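You operate a simulated robot arm through the tools that you are given. There is no shell and no other tool. Be economical: measure what you need, move in short steps, check, and stop when the job is done.

Carry out the task below with a simulated two-armed robot. There is one attempt and no reset: what you move stays moved.

JOB
Set the red torque wrench as the yellow card says; put it and the card's socket in the red tray.
Fine: the wrench lies in the wrench drawer; shut it again. Set down upright: what you pick out.

The check looks at the end state, three seconds after you hand in, the way a careful person would. Anything else that was tipped, shoved, dropped, spilled or broken makes it a failure.

ROBOT AND FRAMES
Two 6-joint arms with two-finger parallel grippers on one trunk, on a base that drives. Base frame: it is fixed to the floor where the robot stands at the start and does not move with it; the origin is under the middle of the robot, x ahead of it, y to its left, z up. Units: m, rad, N and s.
The left shoulder is at the start at [0.06, 0.187, 1.172], the right one opposite. With the tool pointing down near the work surface each hand reaches from about 0.1 to 0.42 m from the robot's upright axis, wherever it stands, measured 20 degrees to its own side. Places, roughly: dial of the blue torque wrench [0.7, 0, 0.6]; dial of the red torque wrench [0.6, 0.4, 0.6]; tray [0.3, 0.8, 1]; wrench drawer [0.6, 0.1, 0.6]. Payload 1.57 kg a hand.
The TCP of each hand is the grasp point between the finger pads, 0.03 m short of the fingertips. In the tool frame z runs along the fingers and y along their closing line. Largest opening 0.11 m; finger width 0.024, thickness 0.012; the body of the gripper, 0.048 by 0.112 m, starts 0.078 m behind the TCP.
Orientation is told as [roll, pitch, yaw] about the base's x, y, z axes, in that order, counted from this pose: with the fingers straight down and closing along the base's y, the tool's x points along the base's -x, its y along +y and its z along -z.

CONTROLS
- The arms move only by the tool apply_moves. It takes "left_moves", "right_moves" or both (then of equal length, played together; a hand with none holds still); each is a list that holds one entry, the list of rows, each a list of 7 numbers: the opening, from 0 (shut) to 1 (fully open), then the shift along the tool's x, y, z in m, then the turn, a rotation vector about the tool's x, y, z in rad. In form: [[[grip, tx, ty, tz, wx, wy, wz], ...]]. A call has 1 to 12 rows; each row shifts and turns the commanded pose from where the row before left it, along the tool's axes as they then stand. Rows are played at 5 a second. More than 0.05 m and 0.15 rad between two rows, or a gripper value outside its range, and nothing of the call is played. A pose out of reach is approached as far as the arm can. The call stops where the force on the tool passes 70 N (or 10 N more than at its start, if that is more) or the arm is blocked; 0.2 s more then pass. The fingers move at their own pace (about 0.153 m/s each) and stop on an object; they squeeze with about 24 N. The grip force told is the motor's: it shows also when the fingers shut on nothing. Time passes only in rows, and 0.2 s behind the last, so rows that do not move let the fingers close. The reply holds the time, the measured pose of the TCP, the force on the tool along the base axes, the opening and the grip force, in the units named above and with some noise, with the torque about the TCP (base axes, N m) and any sound that the robot's microphone picked up, and new pictures: "pictures" is both (left out), scene, wrist or none (wrist: the cameras of the hands that moved).
- Cameras (640 x 400 px; columns grow to the right, rows downward): "scene" is now at [0.0035, 0.0266, 1.7113]; the picture's right is [0.41, -0.91, 0.00], its down [-0.82, -0.37, -0.43] and it looks along [0.40, 0.18, -0.90] (base axes); focal length 280 px, centre (320, 200). "left" rides on the left gripper at [0.07, -0.016, -0.141] in its tool frame; the picture's right is [0.23, 0.97, 0.00], its down [-0.85, 0.20, -0.48] and it looks along [-0.47, 0.11, 0.88] (tool axes); focal length 222 px, centre (320, 200). "right" rides on the right gripper at [0.07, 0.016, -0.141] in its tool frame; the picture's right is [-0.23, 0.97, 0.00], its down [-0.86, -0.20, -0.48] and it looks along [-0.47, -0.11, 0.88] (tool axes); focal length 222 px, centre (320, 200). There is no depth. A picture from a camera that has moved, and an enlarged one, comes with that camera's place and axes in the base frame and with its lens. The place of the scene camera against the robot may be out by one fixed shift of up to 0.025 m in any direction.
- slide_trunk(by): slides the trunk up (or, below 0, down) by that many m; the arms and the scene camera ride with it, the base frame stays. It gives what a move gives, with no picture.
- base_move(legs): drives the robot by 1 to 6 legs, each [ahead, left, turn to the left] in m, m and rad, along the robot's own axes; the way and the turn of a leg run together, so that a leg with both is an arc; at most 1.5 m and 3.142 rad a leg. The arms and the cameras ride along, it lands a little off, and it stops where it bumps. It gives what a move gives, and a new picture of the scene camera.
- head_to(pan, tilt): turns the head with the scene camera to pan (to the left, within 1.501 rad either way) and tilt (down, from -0.506 to 1.204), counted from straight ahead of the robot. It gives what a move gives, and a new picture of the scene camera.
- inspect(camera, box): a new picture of the part [left, top, right, bottom] of that camera's present view, enlarged. No time passes.
- finish_job(): hands the job in; it is judged then, once.

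Go step by step. Nothing tells you exact positions but the pictures and the camera data: compare them with the known pose of the tool, close in by small moves and look again before you grip or let go. The budget is 120 turns and 260 pictures, counting those below and the enlarged ones. Unless the task says otherwise, let go and move clear before handing in, and close with one line.

The tools are called after "Call:" as name(argument=value, ...) on one line, values as JSON. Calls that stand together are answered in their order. apply_moves: Moves the arms, as the interface text tells. Its arguments: {"type":"object","properties":{"left_moves":{"type":"array","items":{"type":"array","items":{"type":"array","items":{"type":"number"}}}},"right_moves":{"type":"array","items":{"type":"array","items":{"type":"array","items":{"type":"number"}}}},"pictures":{"type":"string","enum":["both","scene","wrist","none"]}},"required":[]} The other tools are called the same way: slide_trunk (by) slides the trunk up or down; base_move (legs) drives the base; head_to (pan, tilt) turns the head that bears the scene camera; inspect (camera, box) takes an enlarged picture of a part of a camera's view; finish_job () hands the job in.

At the start:

```text
clock: 0.0
left_tool_pos: [0.2985, 0.4462, 1.2121]
left_tcp_rot: [0.002, -0.001, 0.001]
left_ft_force: [-0.5, 0.6, -0.5]
left_wrist_torque: [0.0, 0.01, -0.01]
left_width: 0.11
left_gripper_force: 0.1
right_tool_pos: [0.3408, 0.0471, 1.198]
right_tcp_rot: [0.001, -0.001, 0.001]
right_ft_force: [-0.4, -0.2, -1.5]
right_wrist_torque: [0.0, 0.0, 0.02]
right_width: 0.1102
right_gripper_force: 0.1
trunk travel left (down, up): [-0.8, 0.19]
robot x, y, heading: [0.0, -0.0028, 0.004]
head pan, tilt: [0.424, 1.122]
```

scene: 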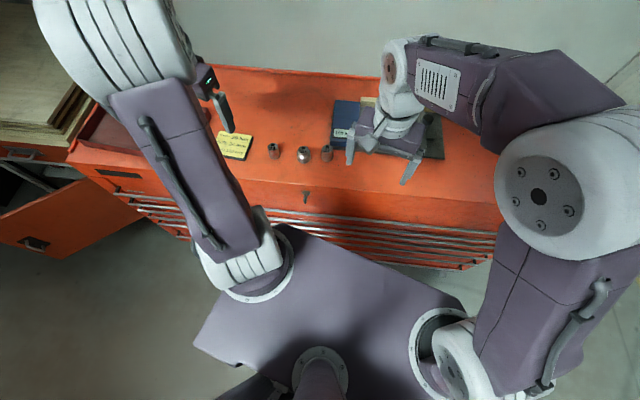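
right: 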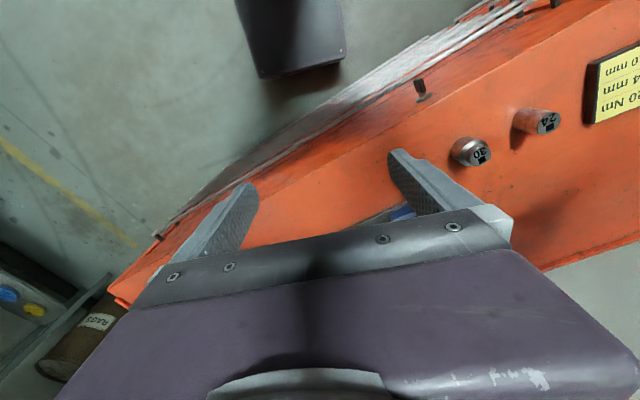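
left: 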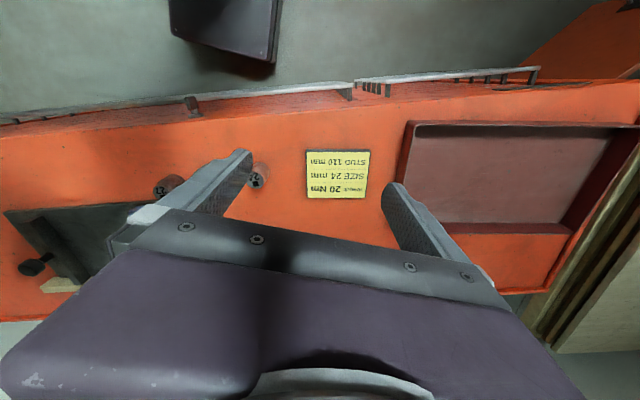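

The card appears to read 20 Nm, size 24 mm, stud 110 mm. I'll enlarge the card, the sockets and the cabinet front before moving.

Call:
inspect(camera="left", box=[280, 130, 400, 205])

Call:
inspect(camera="right", box=[380, 30, 640, 193])

Call:
inspect(camera="scene", box=[180, 80, 500, 280])

Call:
inspect(camera="scene", box=[0, 60, 320, 260])

```text
5.33 times, centred on (340, 168) of left
camera zoom: at [0.2295, 0.4267, 1.3532], right [-0.23, 0.97, 0.0], down [0.85, 0.2, 0.48], along [0.47, 0.11, -0.88], focal length 1185 px, centre (213, 373)
```

zoom: 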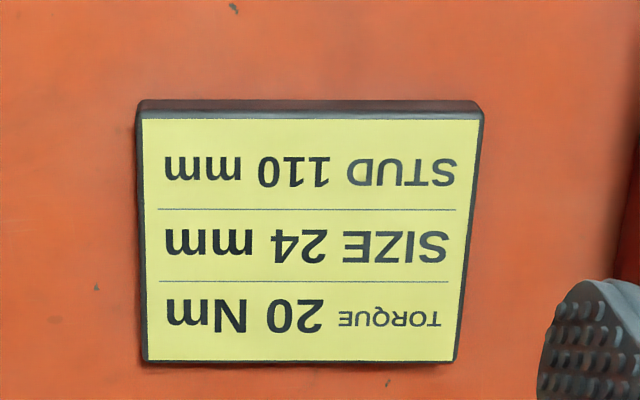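

```text
2.45 times, centred on (510, 112) of right
camera zoom: at [0.2696, 0.0629, 1.3383], right [0.23, 0.97, 0.0], down [0.86, -0.2, 0.48], along [0.47, -0.11, -0.88], focal length 545 px, centre (-146, 417)
```

zoom: 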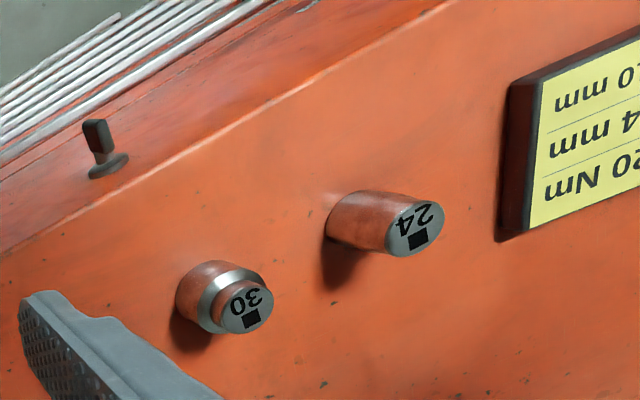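

```text
2.00 times, centred on (340, 180) of scene
camera zoom: at [0.0035, 0.0266, 1.7113], right [0.41, -0.91, 0.0], down [-0.82, -0.37, -0.43], along [0.4, 0.18, -0.9], focal length 561 px, centre (280, 240)
```

zoom: 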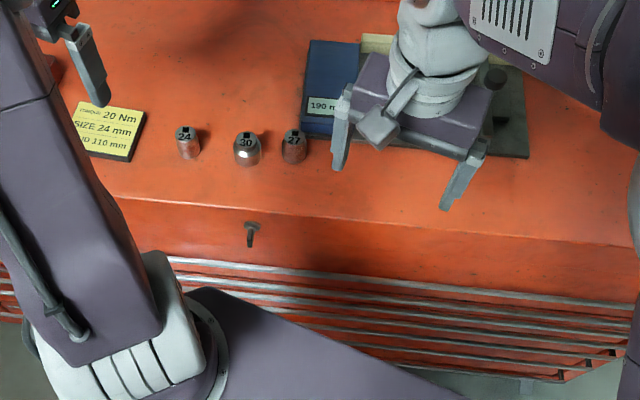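

```text
2.00 times, centred on (160, 160) of scene
camera zoom: at [0.0035, 0.0266, 1.7113], right [0.41, -0.91, 0.0], down [-0.82, -0.37, -0.43], along [0.4, 0.18, -0.9], focal length 561 px, centre (640, 280)
```

zoom: 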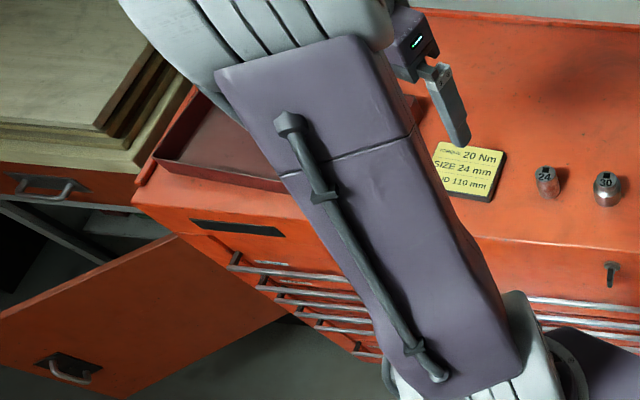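

Card: 20 Nm, 24 mm socket, which stands at the left of the three. The cabinet is turned about 0.3 rad to me, so I'll back off to look at its drawers.

Call:
base_move(legs=[[-0.6, 0, 0], [0, 0, 0.3]])

Call:
head_to(pan=0.0, tilt=0.75)

```text
clock: 4.3
left_tool_pos: [-0.4416, 0.5138, 1.2128]
left_tcp_rot: [0.002, 0.0, 0.295]
left_ft_force: [-0.3, 0.1, -0.5]
left_wrist_torque: [0.01, -0.04, 0.01]
left_width: 0.1101
left_gripper_force: 0.1
right_tool_pos: [-0.2872, 0.1443, 1.1972]
right_tcp_rot: [0.001, 0.001, 0.291]
right_ft_force: [0.4, -0.3, 0.4]
right_wrist_torque: [0.0, 0.02, 0.02]
right_width: 0.1102
right_gripper_force: 0.0
trunk travel left (down, up): [-0.8, 0.19]
robot x, y, heading: [-0.5963, 0.0011, 0.296]
head pan, tilt: [0.424, 1.122]
camera scene: at [-0.6016, 0.0258, 1.7113], right [0.66, -0.75, 0.0], down [-0.68, -0.59, -0.43], along [0.33, 0.29, -0.9], focal length 280 px, centre (320, 200)
```

scene: 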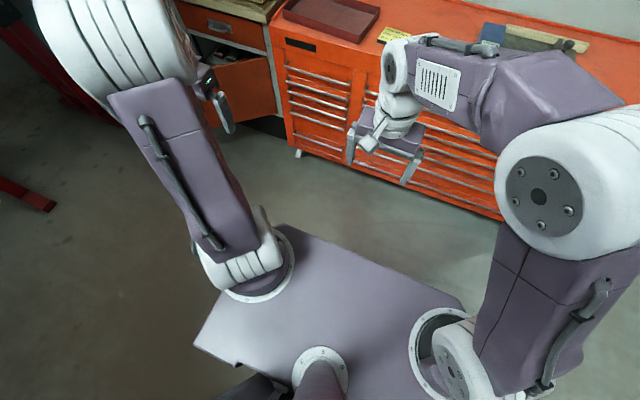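

```text
clock: 5.2
left_tool_pos: [-0.4414, 0.5142, 1.2118]
left_tcp_rot: [0.001, 0.001, 0.295]
left_ft_force: [0.1, 0.5, 0.2]
left_wrist_torque: [-0.01, 0.03, 0.0]
left_width: 0.1099
left_gripper_force: 0.1
right_tool_pos: [-0.2858, 0.145, 1.197]
right_tcp_rot: [0.0, 0.001, 0.294]
right_ft_force: [-0.3, 0.4, 0.2]
right_wrist_torque: [0.0, -0.01, -0.02]
right_width: 0.11
right_gripper_force: 0.0
trunk travel left (down, up): [-0.8, 0.19]
robot x, y, heading: [-0.5949, 0.0011, 0.297]
head pan, tilt: [0.0, 0.75]
camera scene: at [-0.5694, 0.0098, 1.7384], right [0.29, -0.96, 0.0], down [-0.65, -0.2, -0.73], along [0.7, 0.21, -0.68], focal length 280 px, centre (320, 200)
```

scene: 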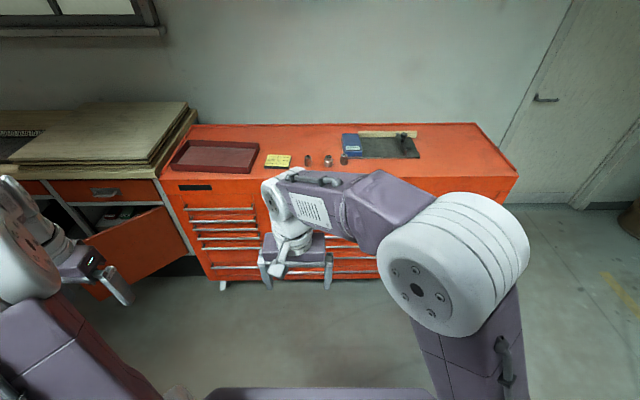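

The cabinet stands ahead, with two columns of drawers partly hidden by the right arm. I'll enlarge it and then lower the trunk for a more frontal view.

Call:
inspect(camera="scene", box=[150, 110, 350, 300])

Call:
inspect(camera="scene", box=[240, 115, 440, 175])

Call:
inspect(camera="scene", box=[0, 140, 200, 300])

Call:
inspect(camera="right", box=[0, 0, 640, 400])

```text
2.11 times, centred on (250, 205) of scene
camera zoom: at [-0.5694, 0.0098, 1.7384], right [0.29, -0.96, 0.0], down [-0.65, -0.2, -0.73], along [0.7, 0.21, -0.68], focal length 590 px, centre (467, 190)
```

zoom: 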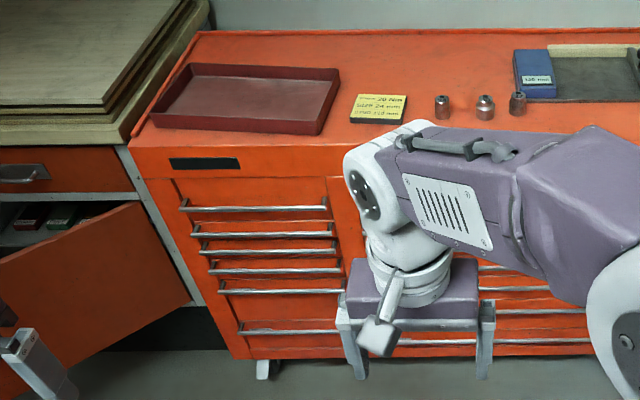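

```text
3.20 times, centred on (340, 145) of scene
camera zoom: at [-0.5694, 0.0098, 1.7384], right [0.29, -0.96, 0.0], down [-0.65, -0.2, -0.73], along [0.7, 0.21, -0.68], focal length 897 px, centre (256, 376)
```

zoom: 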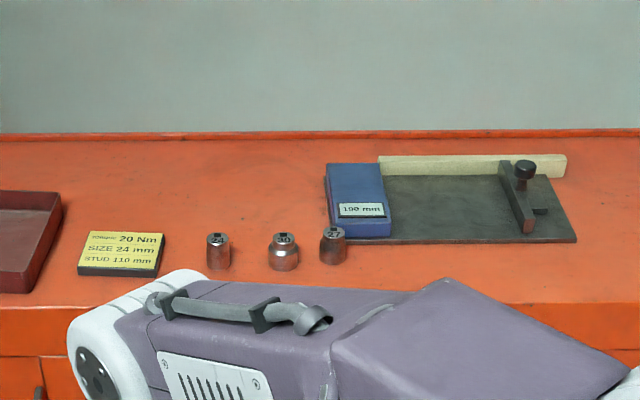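

```text
2.50 times, centred on (100, 220) of scene
camera zoom: at [-0.5694, 0.0098, 1.7384], right [0.29, -0.96, 0.0], down [-0.65, -0.2, -0.73], along [0.7, 0.21, -0.68], focal length 701 px, centre (870, 150)
```

zoom: 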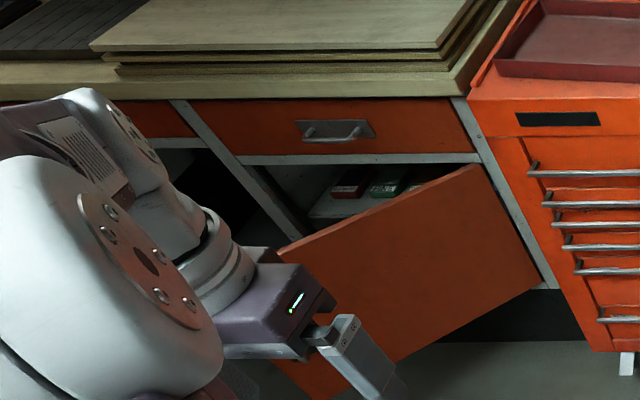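

```text
1.00 times, centred on (320, 200) of right (not enlarged: the box is as wide or as high as the picture)
camera zoom: at [-0.3588, 0.1403, 1.3383], right [-0.06, 1.0, 0.0], down [0.88, 0.06, 0.48], along [0.48, 0.03, -0.88], focal length 222 px, centre (320, 200)
```

zoom: 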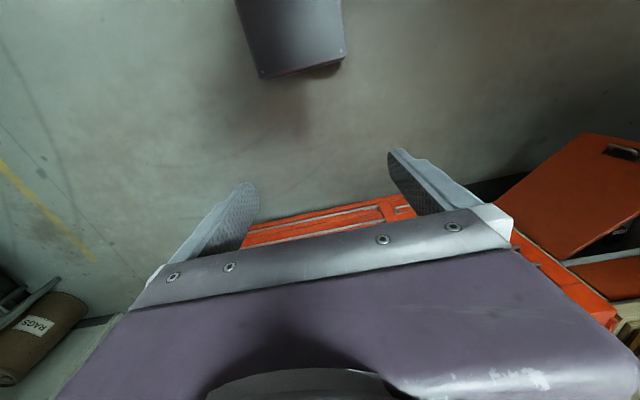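

The right column holds the wrench drawer, but the arm hides it. I'll lower the trunk and shift right to see the front squarely.

Call:
slide_trunk(by=-0.4)

Call:
base_move(legs=[[-0.1, -0.45, 0]])

Call:
head_to(pan=0.4, tilt=0.55)

```text
clock: 9.1
left_tool_pos: [-0.4409, 0.514, 0.8117]
left_tcp_rot: [0.001, -0.001, 0.296]
left_ft_force: [-0.8, -0.7, 0.4]
left_wrist_torque: [0.03, 0.01, -0.01]
left_width: 0.1099
left_gripper_force: 0.1
right_tool_pos: [-0.2859, 0.1447, 0.7968]
right_tcp_rot: [0.001, -0.001, 0.292]
right_ft_force: [0.7, 0.7, -0.2]
right_wrist_torque: [-0.02, -0.01, 0.0]
right_width: 0.1099
right_gripper_force: 0.1
trunk travel left (down, up): [-0.4, 0.59]
robot x, y, heading: [-0.5992, -0.0011, 0.294]
head pan, tilt: [0.0, 0.75]
```

```text
clock: 11.8
left_tool_pos: [-0.4091, 0.0584, 0.8123]
left_tcp_rot: [0.002, -0.001, 0.298]
left_ft_force: [0.1, 0.2, -0.1]
left_wrist_torque: [-0.01, -0.01, 0.01]
left_width: 0.1101
left_gripper_force: 0.0
right_tool_pos: [-0.2543, -0.3095, 0.797]
right_tcp_rot: [0.0, 0.0, 0.295]
right_ft_force: [0.3, 0.7, -0.8]
right_wrist_torque: [0.03, -0.03, -0.01]
right_width: 0.1098
right_gripper_force: 0.0
trunk travel left (down, up): [-0.4, 0.59]
robot x, y, heading: [-0.5683, -0.4546, 0.294]
head pan, tilt: [0.0, 0.75]
camera scene: at [-0.5367, -0.4456, 1.3385], right [0.29, -0.96, 0.0], down [-0.65, -0.2, -0.73], along [0.7, 0.21, -0.68], focal length 280 px, centre (320, 200)
```

scene: 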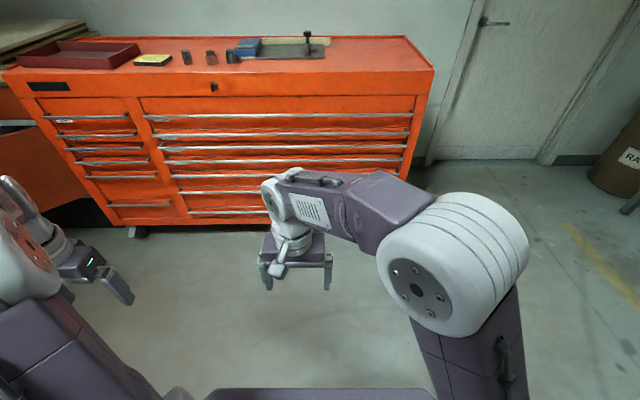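

```text
clock: 12.7
left_tool_pos: [-0.4098, 0.0595, 0.8131]
left_tcp_rot: [0.001, 0.001, 0.296]
left_ft_force: [0.2, -0.7, 0.0]
left_wrist_torque: [-0.02, -0.01, 0.0]
left_width: 0.1101
left_gripper_force: 0.1
right_tool_pos: [-0.2537, -0.3103, 0.7976]
right_tcp_rot: [-0.001, 0.001, 0.295]
right_ft_force: [-0.2, 0.0, -0.4]
right_wrist_torque: [0.04, 0.0, 0.0]
right_width: 0.1099
right_gripper_force: 0.1
trunk travel left (down, up): [-0.4, 0.59]
robot x, y, heading: [-0.5694, -0.4558, 0.291]
head pan, tilt: [0.4, 0.55]
camera scene: at [-0.547, -0.4116, 1.3558], right [0.64, -0.77, 0.0], down [-0.4, -0.33, -0.85], along [0.66, 0.54, -0.52], focal length 280 px, centre (320, 200)
```

scene: 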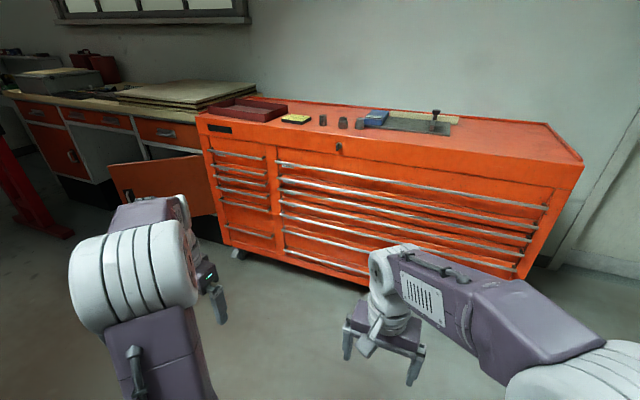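

Call:
inspect(camera="scene", box=[190, 95, 390, 220])

Call:
inspect(camera="scene", box=[190, 170, 390, 295])

Call:
inspect(camera="scene", box=[390, 140, 590, 280])

```text
3.20 times, centred on (290, 158) of scene
camera zoom: at [-0.547, -0.4116, 1.3558], right [0.64, -0.77, 0.0], down [-0.4, -0.33, -0.85], along [0.66, 0.54, -0.52], focal length 897 px, centre (416, 336)
```

zoom: 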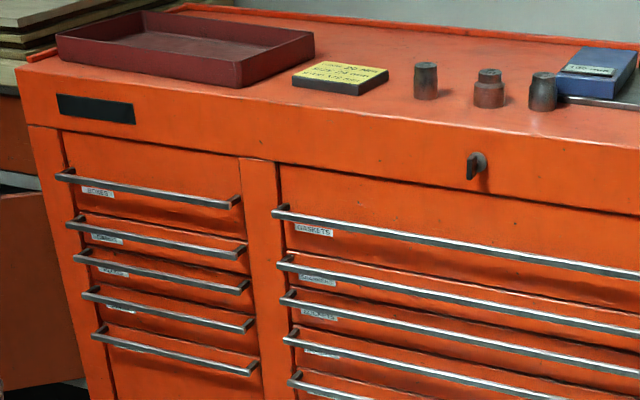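

```text
3.20 times, centred on (290, 232) of scene
camera zoom: at [-0.547, -0.4116, 1.3558], right [0.64, -0.77, 0.0], down [-0.4, -0.33, -0.85], along [0.66, 0.54, -0.52], focal length 897 px, centre (416, 96)
```

zoom: 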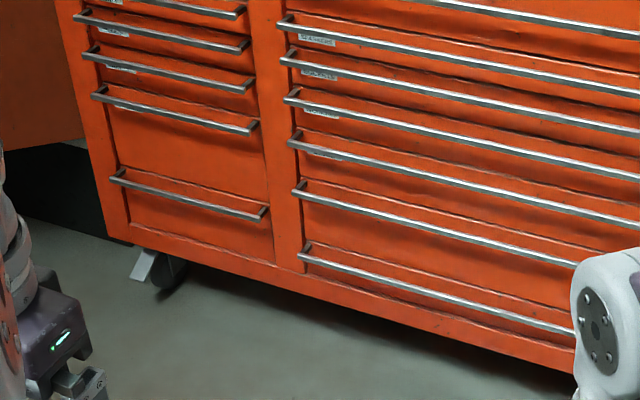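

```text
2.86 times, centred on (490, 210) of scene
camera zoom: at [-0.547, -0.4116, 1.3558], right [0.64, -0.77, 0.0], down [-0.4, -0.33, -0.85], along [0.66, 0.54, -0.52], focal length 801 px, centre (-166, 171)
```

zoom: 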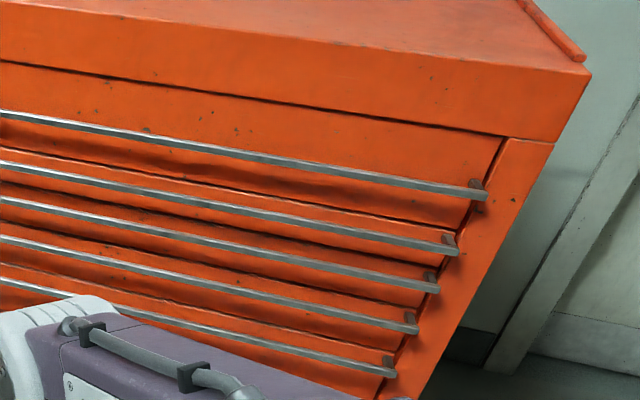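

The right column's drawers carry labels. I'll move in and get lower to read them.

Call:
slide_trunk(by=-0.15)

Call:
base_move(legs=[[0.35, 0.1, 0]])

Call:
head_to(pan=0.6, tilt=0.6)

Call:
inspect(camera="scene", box=[220, 80, 420, 205])

Call:
inspect(camera="scene", box=[220, 160, 420, 285])

```text
clock: 14.4
left_tool_pos: [-0.4105, 0.0605, 0.6605]
left_tcp_rot: [0.001, 0.0, 0.294]
left_ft_force: [0.8, -0.2, 0.3]
left_wrist_torque: [-0.03, 0.03, 0.01]
left_width: 0.11
left_gripper_force: 0.1
right_tool_pos: [-0.2544, -0.309, 0.6481]
right_tcp_rot: [0.001, 0.0, 0.297]
right_ft_force: [0.8, -0.5, -0.5]
right_wrist_torque: [0.0, 0.04, 0.02]
right_width: 0.11
right_gripper_force: 0.1
trunk travel left (down, up): [-0.25, 0.74]
robot x, y, heading: [-0.5648, -0.4529, 0.296]
head pan, tilt: [0.4, 0.55]
```

```text
clock: 16.8
left_tool_pos: [-0.1029, 0.258, 0.662]
left_tcp_rot: [0.001, 0.002, 0.296]
left_ft_force: [0.9, -0.8, -0.6]
left_wrist_torque: [0.0, 0.02, -0.04]
left_width: 0.1101
left_gripper_force: 0.0
right_tool_pos: [0.0532, -0.1103, 0.6468]
right_tcp_rot: [-0.001, 0.001, 0.294]
right_ft_force: [-0.3, 0.2, 1.3]
right_wrist_torque: [0.02, 0.02, -0.02]
right_width: 0.1101
right_gripper_force: 0.1
trunk travel left (down, up): [-0.25, 0.74]
robot x, y, heading: [-0.2564, -0.2552, 0.291]
head pan, tilt: [0.4, 0.55]
camera scene: at [-0.2397, -0.2133, 1.2058], right [0.64, -0.77, 0.0], down [-0.4, -0.33, -0.85], along [0.65, 0.55, -0.52], focal length 280 px, centre (320, 200)
```

scene: 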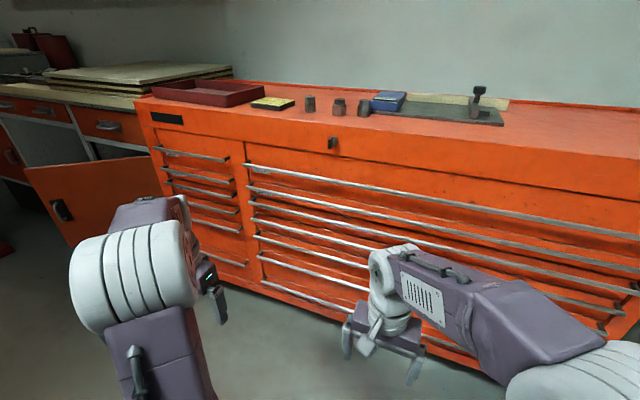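

```text
clock: 17.5
left_tool_pos: [-0.1018, 0.2587, 0.6618]
left_tcp_rot: [0.002, 0.0, 0.294]
left_ft_force: [-0.3, -0.4, 0.7]
left_wrist_torque: [0.01, -0.02, -0.01]
left_width: 0.1099
left_gripper_force: 0.0
right_tool_pos: [0.053, -0.1123, 0.6478]
right_tcp_rot: [0.0, 0.001, 0.295]
right_ft_force: [-0.1, -0.1, 0.6]
right_wrist_torque: [0.02, -0.02, 0.0]
right_width: 0.1103
right_gripper_force: 0.1
trunk travel left (down, up): [-0.25, 0.74]
robot x, y, heading: [-0.2585, -0.2567, 0.293]
head pan, tilt: [0.6, 0.6]
camera scene: at [-0.2538, -0.2022, 1.2013], right [0.78, -0.63, 0.0], down [-0.35, -0.44, -0.83], along [0.52, 0.64, -0.56], focal length 280 px, centre (320, 200)
```

scene: 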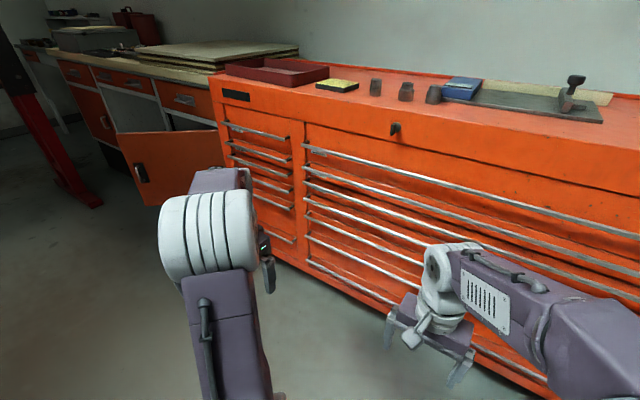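

```text
3.20 times, centred on (320, 142) of scene
camera zoom: at [-0.2538, -0.2022, 1.2013], right [0.78, -0.63, 0.0], down [-0.35, -0.44, -0.83], along [0.52, 0.64, -0.56], focal length 897 px, centre (320, 384)
```

zoom: 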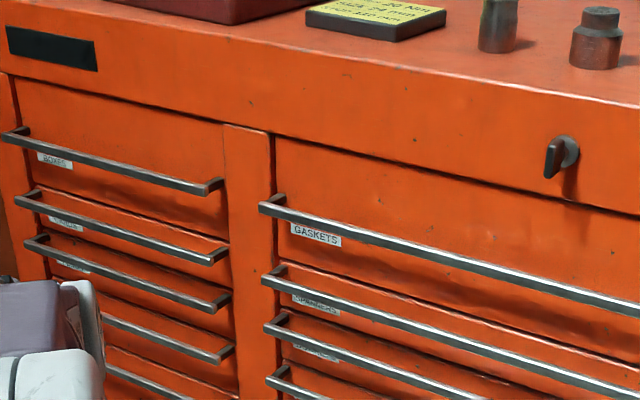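

```text
3.20 times, centred on (320, 222) of scene
camera zoom: at [-0.2538, -0.2022, 1.2013], right [0.78, -0.63, 0.0], down [-0.35, -0.44, -0.83], along [0.52, 0.64, -0.56], focal length 897 px, centre (320, 128)
```

zoom: 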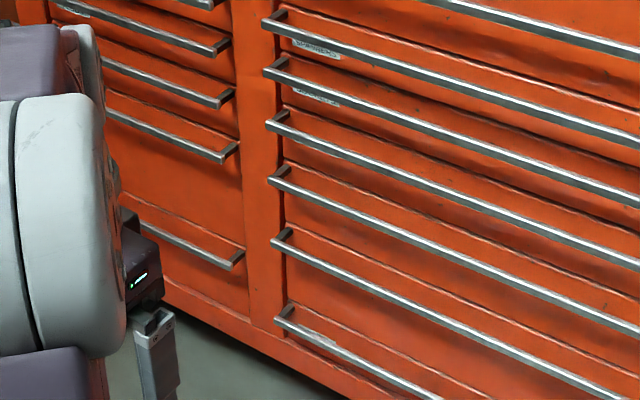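

The handles hide the labels from above. I'll drop the trunk fully and step back for a flatter view.

Call:
base_move(legs=[[-0.3, 0.3, 0]])

Call:
slide_trunk(by=-0.25)

Call:
head_to(pan=0.2, tilt=0.3)

Call:
inspect(camera="scene", box=[240, 150, 400, 250])

```text
clock: 20.1
left_tool_pos: [-0.4783, 0.4563, 0.6606]
left_tcp_rot: [0.001, 0.001, 0.299]
left_ft_force: [-0.2, 0.0, 0.7]
left_wrist_torque: [0.01, -0.03, 0.0]
left_width: 0.1101
left_gripper_force: 0.1
right_tool_pos: [-0.3207, 0.0872, 0.6468]
right_tcp_rot: [0.0, 0.0, 0.297]
right_ft_force: [-0.2, -0.4, -0.5]
right_wrist_torque: [-0.01, 0.01, -0.02]
right_width: 0.1103
right_gripper_force: 0.0
trunk travel left (down, up): [-0.25, 0.74]
robot x, y, heading: [-0.6326, -0.0581, 0.303]
head pan, tilt: [0.6, 0.6]
camera scene: at [-0.628, -0.0043, 1.2013], right [0.78, -0.62, 0.0], down [-0.35, -0.44, -0.83], along [0.51, 0.65, -0.56], focal length 280 px, centre (320, 200)
```

scene: 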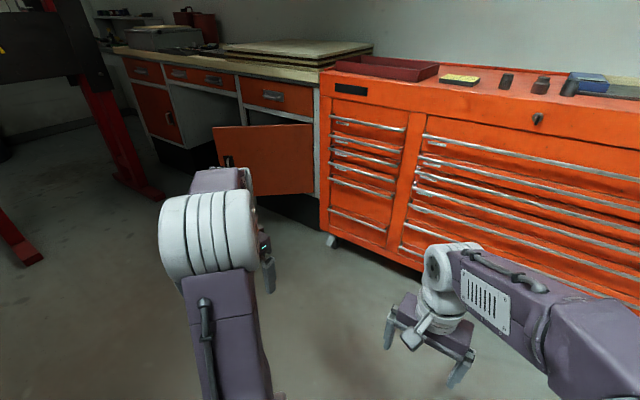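

```text
clock: 22.7
left_tool_pos: [-0.4777, 0.4566, 0.4107]
left_tcp_rot: [0.001, 0.002, 0.298]
left_ft_force: [0.1, 0.1, -0.2]
left_wrist_torque: [0.01, 0.05, 0.04]
left_width: 0.1098
left_gripper_force: 0.1
right_tool_pos: [-0.3214, 0.0869, 0.397]
right_tcp_rot: [-0.001, 0.002, 0.297]
right_ft_force: [0.3, -0.1, 0.8]
right_wrist_torque: [0.01, -0.03, 0.02]
right_width: 0.1098
right_gripper_force: 0.1
trunk travel left (down, up): [0.0, 0.99]
robot x, y, heading: [-0.635, -0.059, 0.298]
head pan, tilt: [0.6, 0.6]
```

```text
clock: 23.5
left_tool_pos: [-0.4775, 0.4559, 0.4116]
left_tcp_rot: [0.001, -0.001, 0.301]
left_ft_force: [0.6, 0.4, 0.5]
left_wrist_torque: [0.02, -0.02, 0.02]
left_width: 0.1098
left_gripper_force: 0.1
right_tool_pos: [-0.3223, 0.0869, 0.396]
right_tcp_rot: [0.0, -0.002, 0.297]
right_ft_force: [0.8, 0.4, -0.3]
right_wrist_torque: [-0.02, -0.02, 0.01]
right_width: 0.1101
right_gripper_force: 0.0
trunk travel left (down, up): [0.0, 0.99]
robot x, y, heading: [-0.628, -0.0572, 0.299]
head pan, tilt: [0.201, 0.3]
camera scene: at [-0.6007, -0.0289, 0.9788], right [0.48, -0.88, 0.0], down [-0.26, -0.14, -0.96], along [0.84, 0.46, -0.3], focal length 280 px, centre (320, 200)
```

scene: 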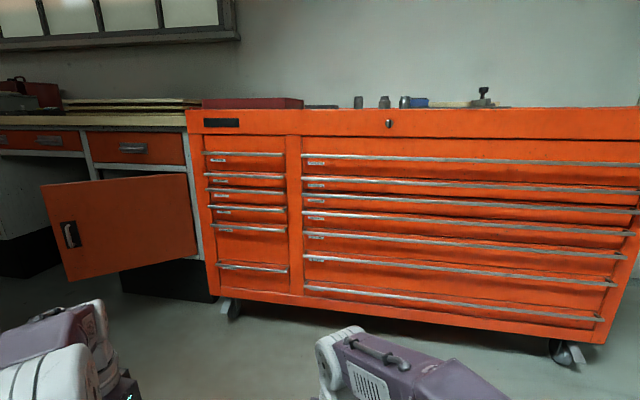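

```text
4.00 times, centred on (320, 200) of scene
camera zoom: at [-0.6007, -0.0289, 0.9788], right [0.48, -0.88, 0.0], down [-0.26, -0.14, -0.96], along [0.84, 0.46, -0.3], focal length 1121 px, centre (320, 200)
```

zoom: 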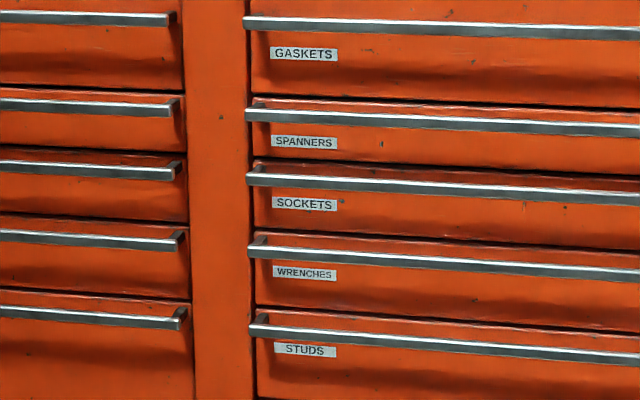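

The WRENCHES drawer is the fourth of the right column, with its handle at z≈0.62, about 1.05 m long from (0.24,0.51) to (0.55,-0.49). I'll raise the trunk and turn the right hand horizontal, with its fingers closing vertically.

Call:
slide_trunk(by=0.3)

Call:
apply_moves(right_moves=[[[1, -0.017, 0, 0, 0, -0.15, 0], [1, -0.0168, 0, 0.0025, 0, -0.15, 0], [1, -0.0162, 0, 0.005, 0, -0.15, 0], [1, -0.0153, 0, 0.0074, 0, -0.15, 0], [1, -0.014, 0, 0.0096, 0, -0.15, 0], [1, -0.0124, 0, 0.0116, 0, -0.15, 0], [1, -0.0106, 0, 0.0133, 0, -0.15, 0], [1, -0.0085, 0, 0.0147, 0, -0.15, 0], [1, -0.0062, 0, 0.0158, 0, -0.15, 0], [1, -0.0037, 0, 0.0166, 0, -0.15, 0], [1, 0, 0, 0, 0, -0.07, 0]]], pictures="both")

```text
clock: 26.5
left_tool_pos: [-0.4775, 0.4564, 0.7107]
left_tcp_rot: [0.001, 0.001, 0.299]
left_ft_force: [-0.2, -0.2, 0.1]
left_wrist_torque: [-0.01, -0.03, 0.0]
left_width: 0.1099
left_gripper_force: 0.1
right_tool_pos: [-0.3216, 0.0873, 0.6969]
right_tcp_rot: [0.0, 0.0, 0.297]
right_ft_force: [0.3, -0.3, -0.2]
right_wrist_torque: [-0.01, -0.01, 0.0]
right_width: 0.1096
right_gripper_force: 0.0
trunk travel left (down, up): [-0.3, 0.69]
robot x, y, heading: [-0.6353, -0.0589, 0.298]
head pan, tilt: [0.201, 0.3]
```

```text
clock: 28.9
left_tool_pos: [-0.4785, 0.457, 0.7116]
left_tcp_rot: [0.002, 0.001, 0.299]
left_ft_force: [-0.4, 0.3, 0.5]
left_wrist_torque: [-0.01, -0.01, -0.02]
left_width: 0.1099
left_gripper_force: 0.1
right_tool_pos: [-0.1585, 0.1376, 0.6978]
right_tcp_rot: [-2.888, -1.572, -3.096]
right_ft_force: [-0.5, 0.7, 0.2]
right_wrist_torque: [-0.05, 0.01, 0.0]
right_width: 0.1098
right_gripper_force: 0.0
trunk travel left (down, up): [-0.3, 0.69]
robot x, y, heading: [-0.633, -0.0579, 0.3]
head pan, tilt: [0.201, 0.3]
camera scene: at [-0.6007, -0.0289, 1.2788], right [0.48, -0.88, 0.0], down [-0.26, -0.14, -0.96], along [0.84, 0.46, -0.3], focal length 280 px, centre (320, 200)
camera right: at [-0.2996, 0.111, 0.627], right [-0.29, 0.93, 0.23], down [-0.4, -0.33, 0.85], along [0.87, 0.15, 0.47], focal length 222 px, centre (320, 200)
```

scene: 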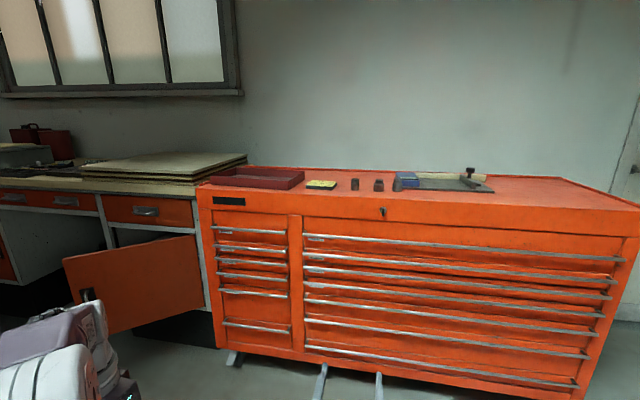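
right: 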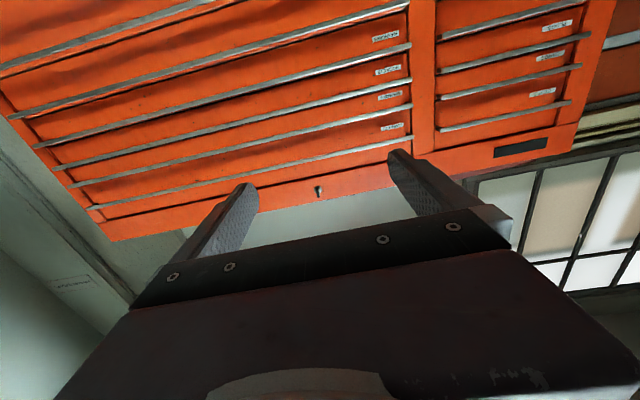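

The hand is horizontal now. I'll roll it a quarter turn so the fingers close vertically.

Call:
apply_moves(right_moves=[[[0.5, 0, 0, 0, 0, 0, 0.15], [0.5, 0, 0, 0, 0, 0, 0.15], [0.5, 0, 0, 0, 0, 0, 0.15], [0.5, 0, 0, 0, 0, 0, 0.15], [0.5, 0, 0, 0, 0, 0, 0.15], [0.5, 0, 0, 0, 0, 0, 0.15], [0.5, 0, 0, 0, 0, 0, 0.15], [0.5, 0, 0, 0, 0, 0, 0.15], [0.5, 0, 0, 0, 0, 0, 0.15], [0.5, 0, 0, 0, 0, 0, 0.15], [0.5, 0, 0, 0, 0, 0, 0.0708]]], pictures="both")

```text
clock: 31.3
left_tool_pos: [-0.477, 0.4554, 0.7116]
left_tcp_rot: [0.001, -0.002, 0.298]
left_ft_force: [-0.6, 0.1, 0.2]
left_wrist_torque: [0.0, 0.03, -0.02]
left_width: 0.1101
left_gripper_force: 0.0
right_tool_pos: [-0.1217, 0.3605, 0.8441]
right_tcp_rot: [1.568, 0.001, -1.273]
right_ft_force: [0.3, 0.2, -0.1]
right_wrist_torque: [-0.02, 0.01, 0.02]
right_width: 0.0551
right_gripper_force: 0.0
right hand out of reach, approached as far as the arm can: row 1, 2, 3, 4, 5, 6, 7, 8, 9
trunk travel left (down, up): [-0.3, 0.69]
robot x, y, heading: [-0.6311, -0.056, 0.301]
head pan, tilt: [0.201, 0.3]
camera scene: at [-0.6006, -0.0288, 1.2788], right [0.48, -0.88, 0.0], down [-0.26, -0.14, -0.96], along [0.84, 0.46, -0.3], focal length 280 px, centre (320, 200)
camera right: at [-0.2779, 0.3846, 0.8608], right [0.07, -0.22, 0.97], down [-0.21, -0.96, -0.2], along [0.98, -0.19, -0.11], focal length 222 px, centre (320, 200)
```

scene: 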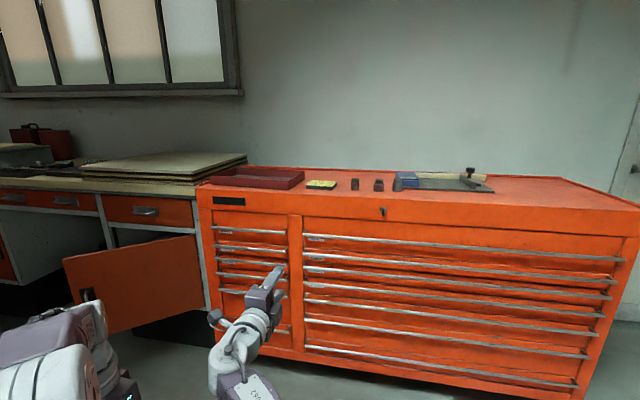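
right: 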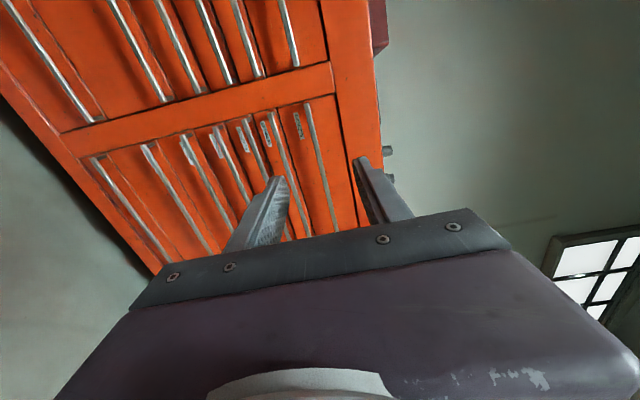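

The arm took a detour and may still be travelling; I'll let it settle.

Call:
apply_moves(right_moves=[[[0.5, 0, 0, 0, 0, 0, 0], [0.5, 0, 0, 0, 0, 0, 0], [0.5, 0, 0, 0, 0, 0, 0]]], pictures="scene")

```text
clock: 32.1
left_tool_pos: [-0.477, 0.4558, 0.712]
left_tcp_rot: [0.003, 0.002, 0.3]
left_ft_force: [-0.3, 0.2, -0.3]
left_wrist_torque: [0.01, 0.01, 0.02]
left_width: 0.1101
left_gripper_force: 0.0
right_tool_pos: [-0.1212, 0.3596, 0.8453]
right_tcp_rot: [1.571, -0.003, -1.272]
right_ft_force: [-0.6, 0.8, 0.6]
right_wrist_torque: [-0.01, 0.01, 0.01]
right_width: 0.0551
right_gripper_force: 0.0
trunk travel left (down, up): [-0.3, 0.69]
robot x, y, heading: [-0.6346, -0.059, 0.3]
head pan, tilt: [0.201, 0.3]
camera scene: at [-0.6007, -0.0289, 1.2788], right [0.48, -0.88, 0.0], down [-0.26, -0.14, -0.96], along [0.84, 0.46, -0.3], focal length 280 px, centre (320, 200)
```

scene: 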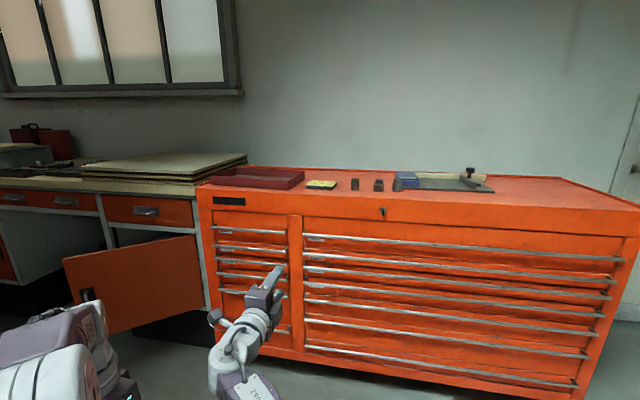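

The orientation is right, with the TCP at (-0.12,0.36,0.845). I'll hold this posture and bring the hand to the handle with the trunk and base.

Call:
slide_trunk(by=-0.222)

Call:
base_move(legs=[[0.29, -0.1, 0]])

Call:
inspect(camera="right", box=[0, 0, 640, 400])

```text
clock: 34.5
left_tool_pos: [-0.4779, 0.4562, 0.4899]
left_tcp_rot: [0.001, 0.0, 0.3]
left_ft_force: [0.3, 0.2, -0.2]
left_wrist_torque: [-0.01, 0.02, 0.02]
left_width: 0.1101
left_gripper_force: 0.1
right_tool_pos: [-0.1219, 0.3601, 0.6239]
right_tcp_rot: [1.569, -0.005, -1.273]
right_ft_force: [-0.3, 0.6, -0.1]
right_wrist_torque: [-0.01, 0.02, 0.01]
right_width: 0.0552
right_gripper_force: 0.0
trunk travel left (down, up): [-0.078, 0.912]
robot x, y, heading: [-0.6339, -0.059, 0.3]
head pan, tilt: [0.201, 0.3]
```

```text
clock: 36.6
left_tool_pos: [-0.1726, 0.4476, 0.49]
left_tcp_rot: [0.002, 0.001, 0.303]
left_ft_force: [-0.3, 0.1, 0.6]
left_wrist_torque: [-0.01, 0.0, -0.04]
left_width: 0.11
left_gripper_force: 0.1
right_tool_pos: [0.1842, 0.352, 0.6234]
right_tcp_rot: [1.569, -0.001, -1.27]
right_ft_force: [-0.4, -0.3, -0.1]
right_wrist_torque: [0.01, -0.01, -0.02]
right_width: 0.0547
right_gripper_force: 0.1
trunk travel left (down, up): [-0.078, 0.912]
robot x, y, heading: [-0.327, -0.0676, 0.305]
head pan, tilt: [0.201, 0.3]
camera scene: at [-0.2936, -0.0378, 1.0568], right [0.48, -0.88, 0.0], down [-0.26, -0.14, -0.96], along [0.84, 0.46, -0.3], focal length 280 px, centre (320, 200)
```

scene: 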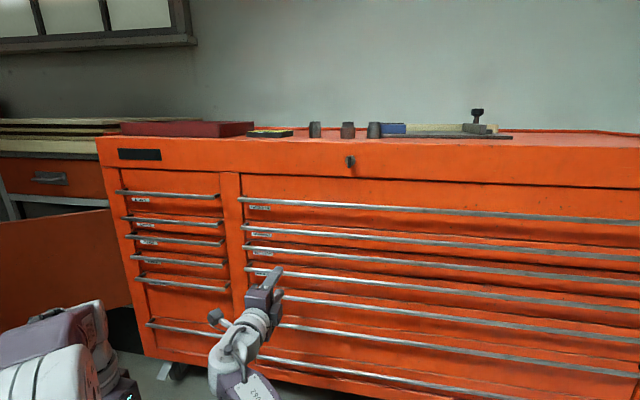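

```text
1.00 times, centred on (320, 200) of right (not enlarged: the box is as wide or as high as the picture)
camera zoom: at [0.0276, 0.3768, 0.6393], right [0.07, -0.22, 0.97], down [-0.2, -0.96, -0.2], along [0.98, -0.18, -0.11], focal length 222 px, centre (320, 200)
```

zoom: 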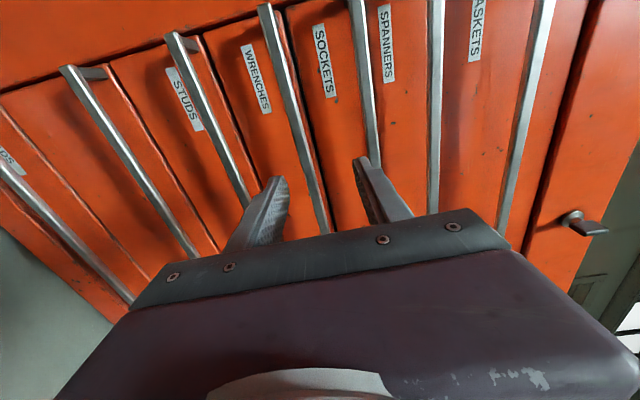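

The WRENCHES handle runs between the fingers, slightly below centre. I'll lower the hand 18 mm and go 45 mm forward.

Call:
apply_moves(right_moves=[[[0.5, 0, -0.018, 0, 0, 0, 0], [0.5, 0, 0, 0.025, 0, 0, 0], [0.5, 0, 0, 0.02, 0, 0, 0], [0.5, 0, 0, 0, 0, 0, 0]]], pictures="wrist")

```text
clock: 37.6
left_tool_pos: [-0.1724, 0.447, 0.4891]
left_tcp_rot: [0.001, 0.001, 0.302]
left_ft_force: [-0.6, 0.7, 0.9]
left_wrist_torque: [-0.02, -0.05, -0.01]
left_width: 0.1099
left_gripper_force: 0.0
right_tool_pos: [0.186, 0.354, 0.6102]
right_tcp_rot: [1.561, -0.007, -1.267]
right_ft_force: [0.4, -0.3, -0.3]
right_wrist_torque: [0.0, -0.01, -0.01]
right_width: 0.055
right_gripper_force: 0.0
right hand out of reach, approached as far as the arm can: row 1, 2, 3
trunk travel left (down, up): [-0.078, 0.912]
robot x, y, heading: [-0.3239, -0.0642, 0.302]
head pan, tilt: [0.201, 0.3]
camera right: at [0.0284, 0.3777, 0.6267], right [0.07, -0.21, 0.98], down [-0.2, -0.96, -0.19], along [0.98, -0.18, -0.11], focal length 222 px, centre (320, 200)
```

right: 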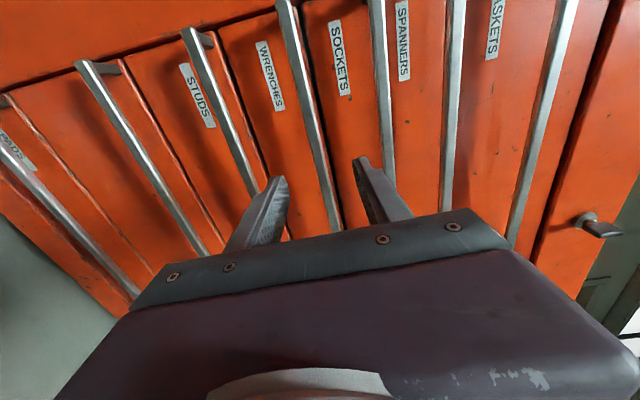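

The arm is at its reach limit here, so the base will carry it. The bar is at z≈0.605; I'll lower the trunk 5 mm and go forward in steps.

Call:
slide_trunk(by=-0.005)

Call:
base_move(legs=[[0.05, 0, 0]])

Call:
inspect(camera="right", box=[160, 50, 480, 250])

```text
clock: 38.1
left_tool_pos: [-0.1716, 0.4477, 0.4849]
left_tcp_rot: [0.002, 0.0, 0.301]
left_ft_force: [0.2, -0.7, -0.2]
left_wrist_torque: [0.01, 0.05, 0.02]
left_width: 0.1099
left_gripper_force: 0.1
right_tool_pos: [0.1856, 0.3538, 0.6046]
right_tcp_rot: [1.56, -0.008, -1.267]
right_ft_force: [0.5, -0.3, -1.2]
right_wrist_torque: [0.0, -0.01, 0.0]
right_width: 0.0549
right_gripper_force: 0.0
trunk travel left (down, up): [-0.073, 0.917]
robot x, y, heading: [-0.3282, -0.066, 0.303]
head pan, tilt: [0.201, 0.3]
```

```text
clock: 39.0
left_tool_pos: [-0.1242, 0.4627, 0.4835]
left_tcp_rot: [0.001, -0.001, 0.302]
left_ft_force: [0.6, 0.3, -0.2]
left_wrist_torque: [-0.01, -0.02, -0.04]
left_width: 0.1101
left_gripper_force: 0.1
right_tool_pos: [0.2324, 0.3674, 0.6049]
right_tcp_rot: [1.559, -0.007, -1.266]
right_ft_force: [1.4, 0.8, 0.5]
right_wrist_torque: [-0.04, 0.0, -0.02]
right_width: 0.055
right_gripper_force: 0.1
trunk travel left (down, up): [-0.073, 0.917]
robot x, y, heading: [-0.2795, -0.0494, 0.304]
head pan, tilt: [0.201, 0.3]
camera scene: at [-0.2459, -0.023, 1.0518], right [0.48, -0.88, 0.0], down [-0.26, -0.14, -0.96], along [0.84, 0.46, -0.3], focal length 280 px, centre (320, 200)
```

scene: 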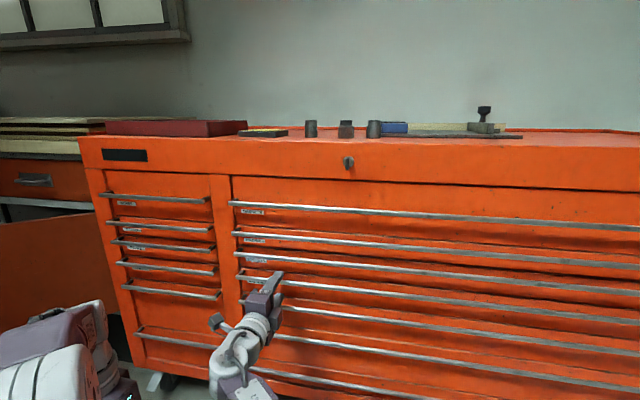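

```text
2.00 times, centred on (320, 150) of right
camera zoom: at [0.0758, 0.3927, 0.6218], right [0.07, -0.21, 0.98], down [-0.2, -0.96, -0.19], along [0.98, -0.18, -0.11], focal length 444 px, centre (320, 300)
```

zoom: 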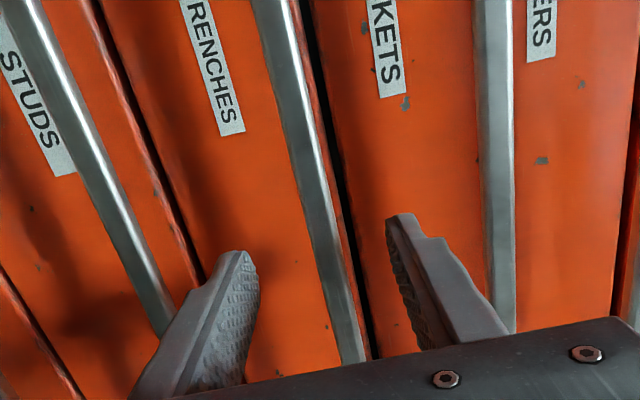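

The bar is centred between the fingers. I'll go forward another 4 cm and look again.

Call:
base_move(legs=[[0.04, 0, 0]])

Call:
inspect(camera="right", box=[160, 50, 480, 250])

```text
clock: 40.0
left_tool_pos: [-0.09, 0.4727, 0.4849]
left_tcp_rot: [0.001, 0.0, 0.303]
left_ft_force: [0.1, -0.2, -0.3]
left_wrist_torque: [-0.02, -0.01, -0.01]
left_width: 0.1097
left_gripper_force: 0.0
right_tool_pos: [0.2637, 0.3783, 0.605]
right_tcp_rot: [1.56, -0.004, -1.273]
right_ft_force: [-7.4, -6.6, -3.2]
right_wrist_torque: [0.19, -0.2, -0.05]
right_width: 0.0527
right_gripper_force: 0.2
trunk travel left (down, up): [-0.073, 0.917]
robot x, y, heading: [-0.2402, -0.0391, 0.306]
head pan, tilt: [0.201, 0.3]
stopped in leg 1: the force on the tool passed its limit at 86 N (the readings are from after the stop); the commanded pose is now the measured one
camera scene: at [-0.2108, -0.0127, 1.0518], right [0.48, -0.88, 0.0], down [-0.26, -0.14, -0.96], along [0.84, 0.46, -0.3], focal length 280 px, centre (320, 200)
```

scene: 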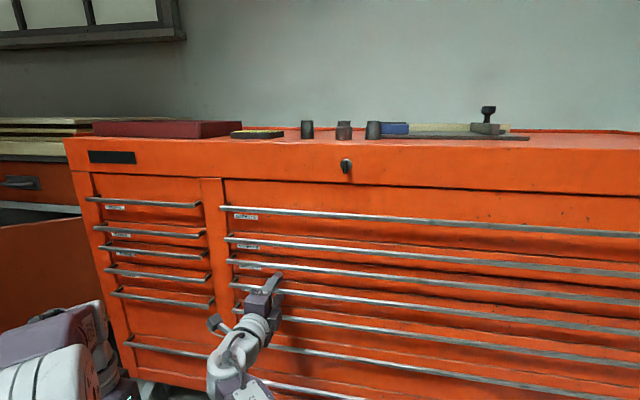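

```text
2.00 times, centred on (320, 150) of right
camera zoom: at [0.1081, 0.4037, 0.6222], right [0.07, -0.21, 0.98], down [-0.21, -0.96, -0.19], along [0.98, -0.19, -0.12], focal length 444 px, centre (320, 300)
```

zoom: 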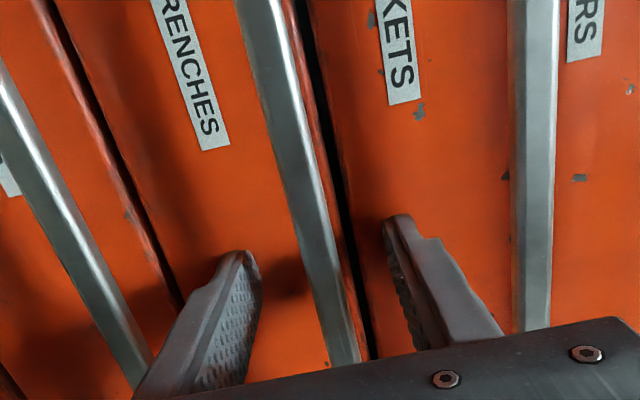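

The fingertips touched the drawer face, so the bar sits about at the TCP. I'll back off a few millimetres and close on it.

Call:
apply_moves(right_moves=[[[0.5, 0, 0, -0.006, 0, 0, 0], [0, 0, 0, 0, 0, 0, 0], [0, 0, 0, 0, 0, 0, 0], [0, 0, 0, 0, 0, 0, 0]]], pictures="wrist")

```text
clock: 41.0
left_tool_pos: [-0.0884, 0.473, 0.4852]
left_tcp_rot: [0.001, 0.002, 0.301]
left_ft_force: [0.2, 0.3, -0.7]
left_wrist_torque: [-0.04, 0.02, 0.0]
left_width: 0.1099
left_gripper_force: 0.1
right_tool_pos: [0.2597, 0.3808, 0.6083]
right_tcp_rot: [1.565, -0.005, -1.273]
right_ft_force: [2.7, 3.0, 10.6]
right_wrist_torque: [0.78, 0.01, -0.15]
right_width: 0.0117
right_gripper_force: 29.3
right hand out of reach, approached as far as the arm can: row 1
trunk travel left (down, up): [-0.073, 0.917]
robot x, y, heading: [-0.2417, -0.0434, 0.302]
head pan, tilt: [0.201, 0.3]
camera right: at [0.1036, 0.4048, 0.6245], right [0.07, -0.21, 0.98], down [-0.21, -0.96, -0.19], along [0.98, -0.19, -0.11], focal length 222 px, centre (320, 200)
```

right: 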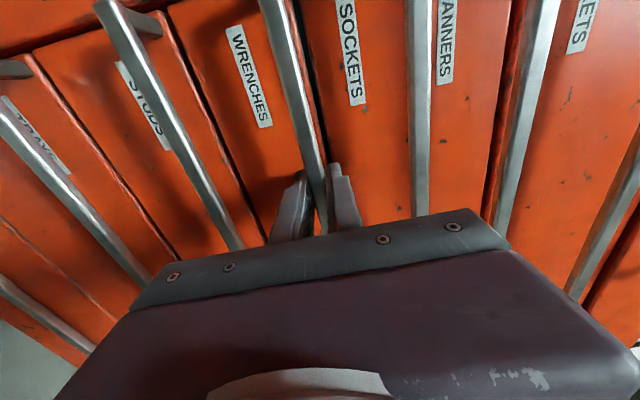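

The bar is gripped (width 12 mm). I'll pull by backing the base 0.12 m and check.

Call:
base_move(legs=[[-0.12, 0, 0]])

```text
clock: 42.2
left_tool_pos: [-0.2038, 0.4373, 0.4843]
left_tcp_rot: [0.001, -0.002, 0.299]
left_ft_force: [-0.3, 0.8, -0.2]
left_wrist_torque: [0.01, 0.0, 0.04]
left_width: 0.11
left_gripper_force: 0.0
right_tool_pos: [0.1462, 0.3436, 0.6073]
right_tcp_rot: [1.563, -0.005, -1.278]
right_ft_force: [0.0, -2.7, 15.3]
right_wrist_torque: [0.73, -0.05, -0.21]
right_width: 0.0121
right_gripper_force: 29.1
trunk travel left (down, up): [-0.073, 0.917]
robot x, y, heading: [-0.3534, -0.0748, 0.304]
head pan, tilt: [0.201, 0.3]
camera scene: at [-0.3257, -0.0492, 1.052], right [0.48, -0.88, 0.0], down [-0.26, -0.14, -0.96], along [0.84, 0.46, -0.29], focal length 280 px, centre (320, 200)
```

scene: 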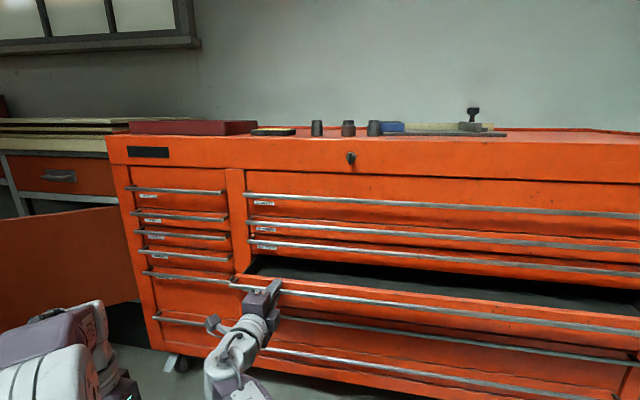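

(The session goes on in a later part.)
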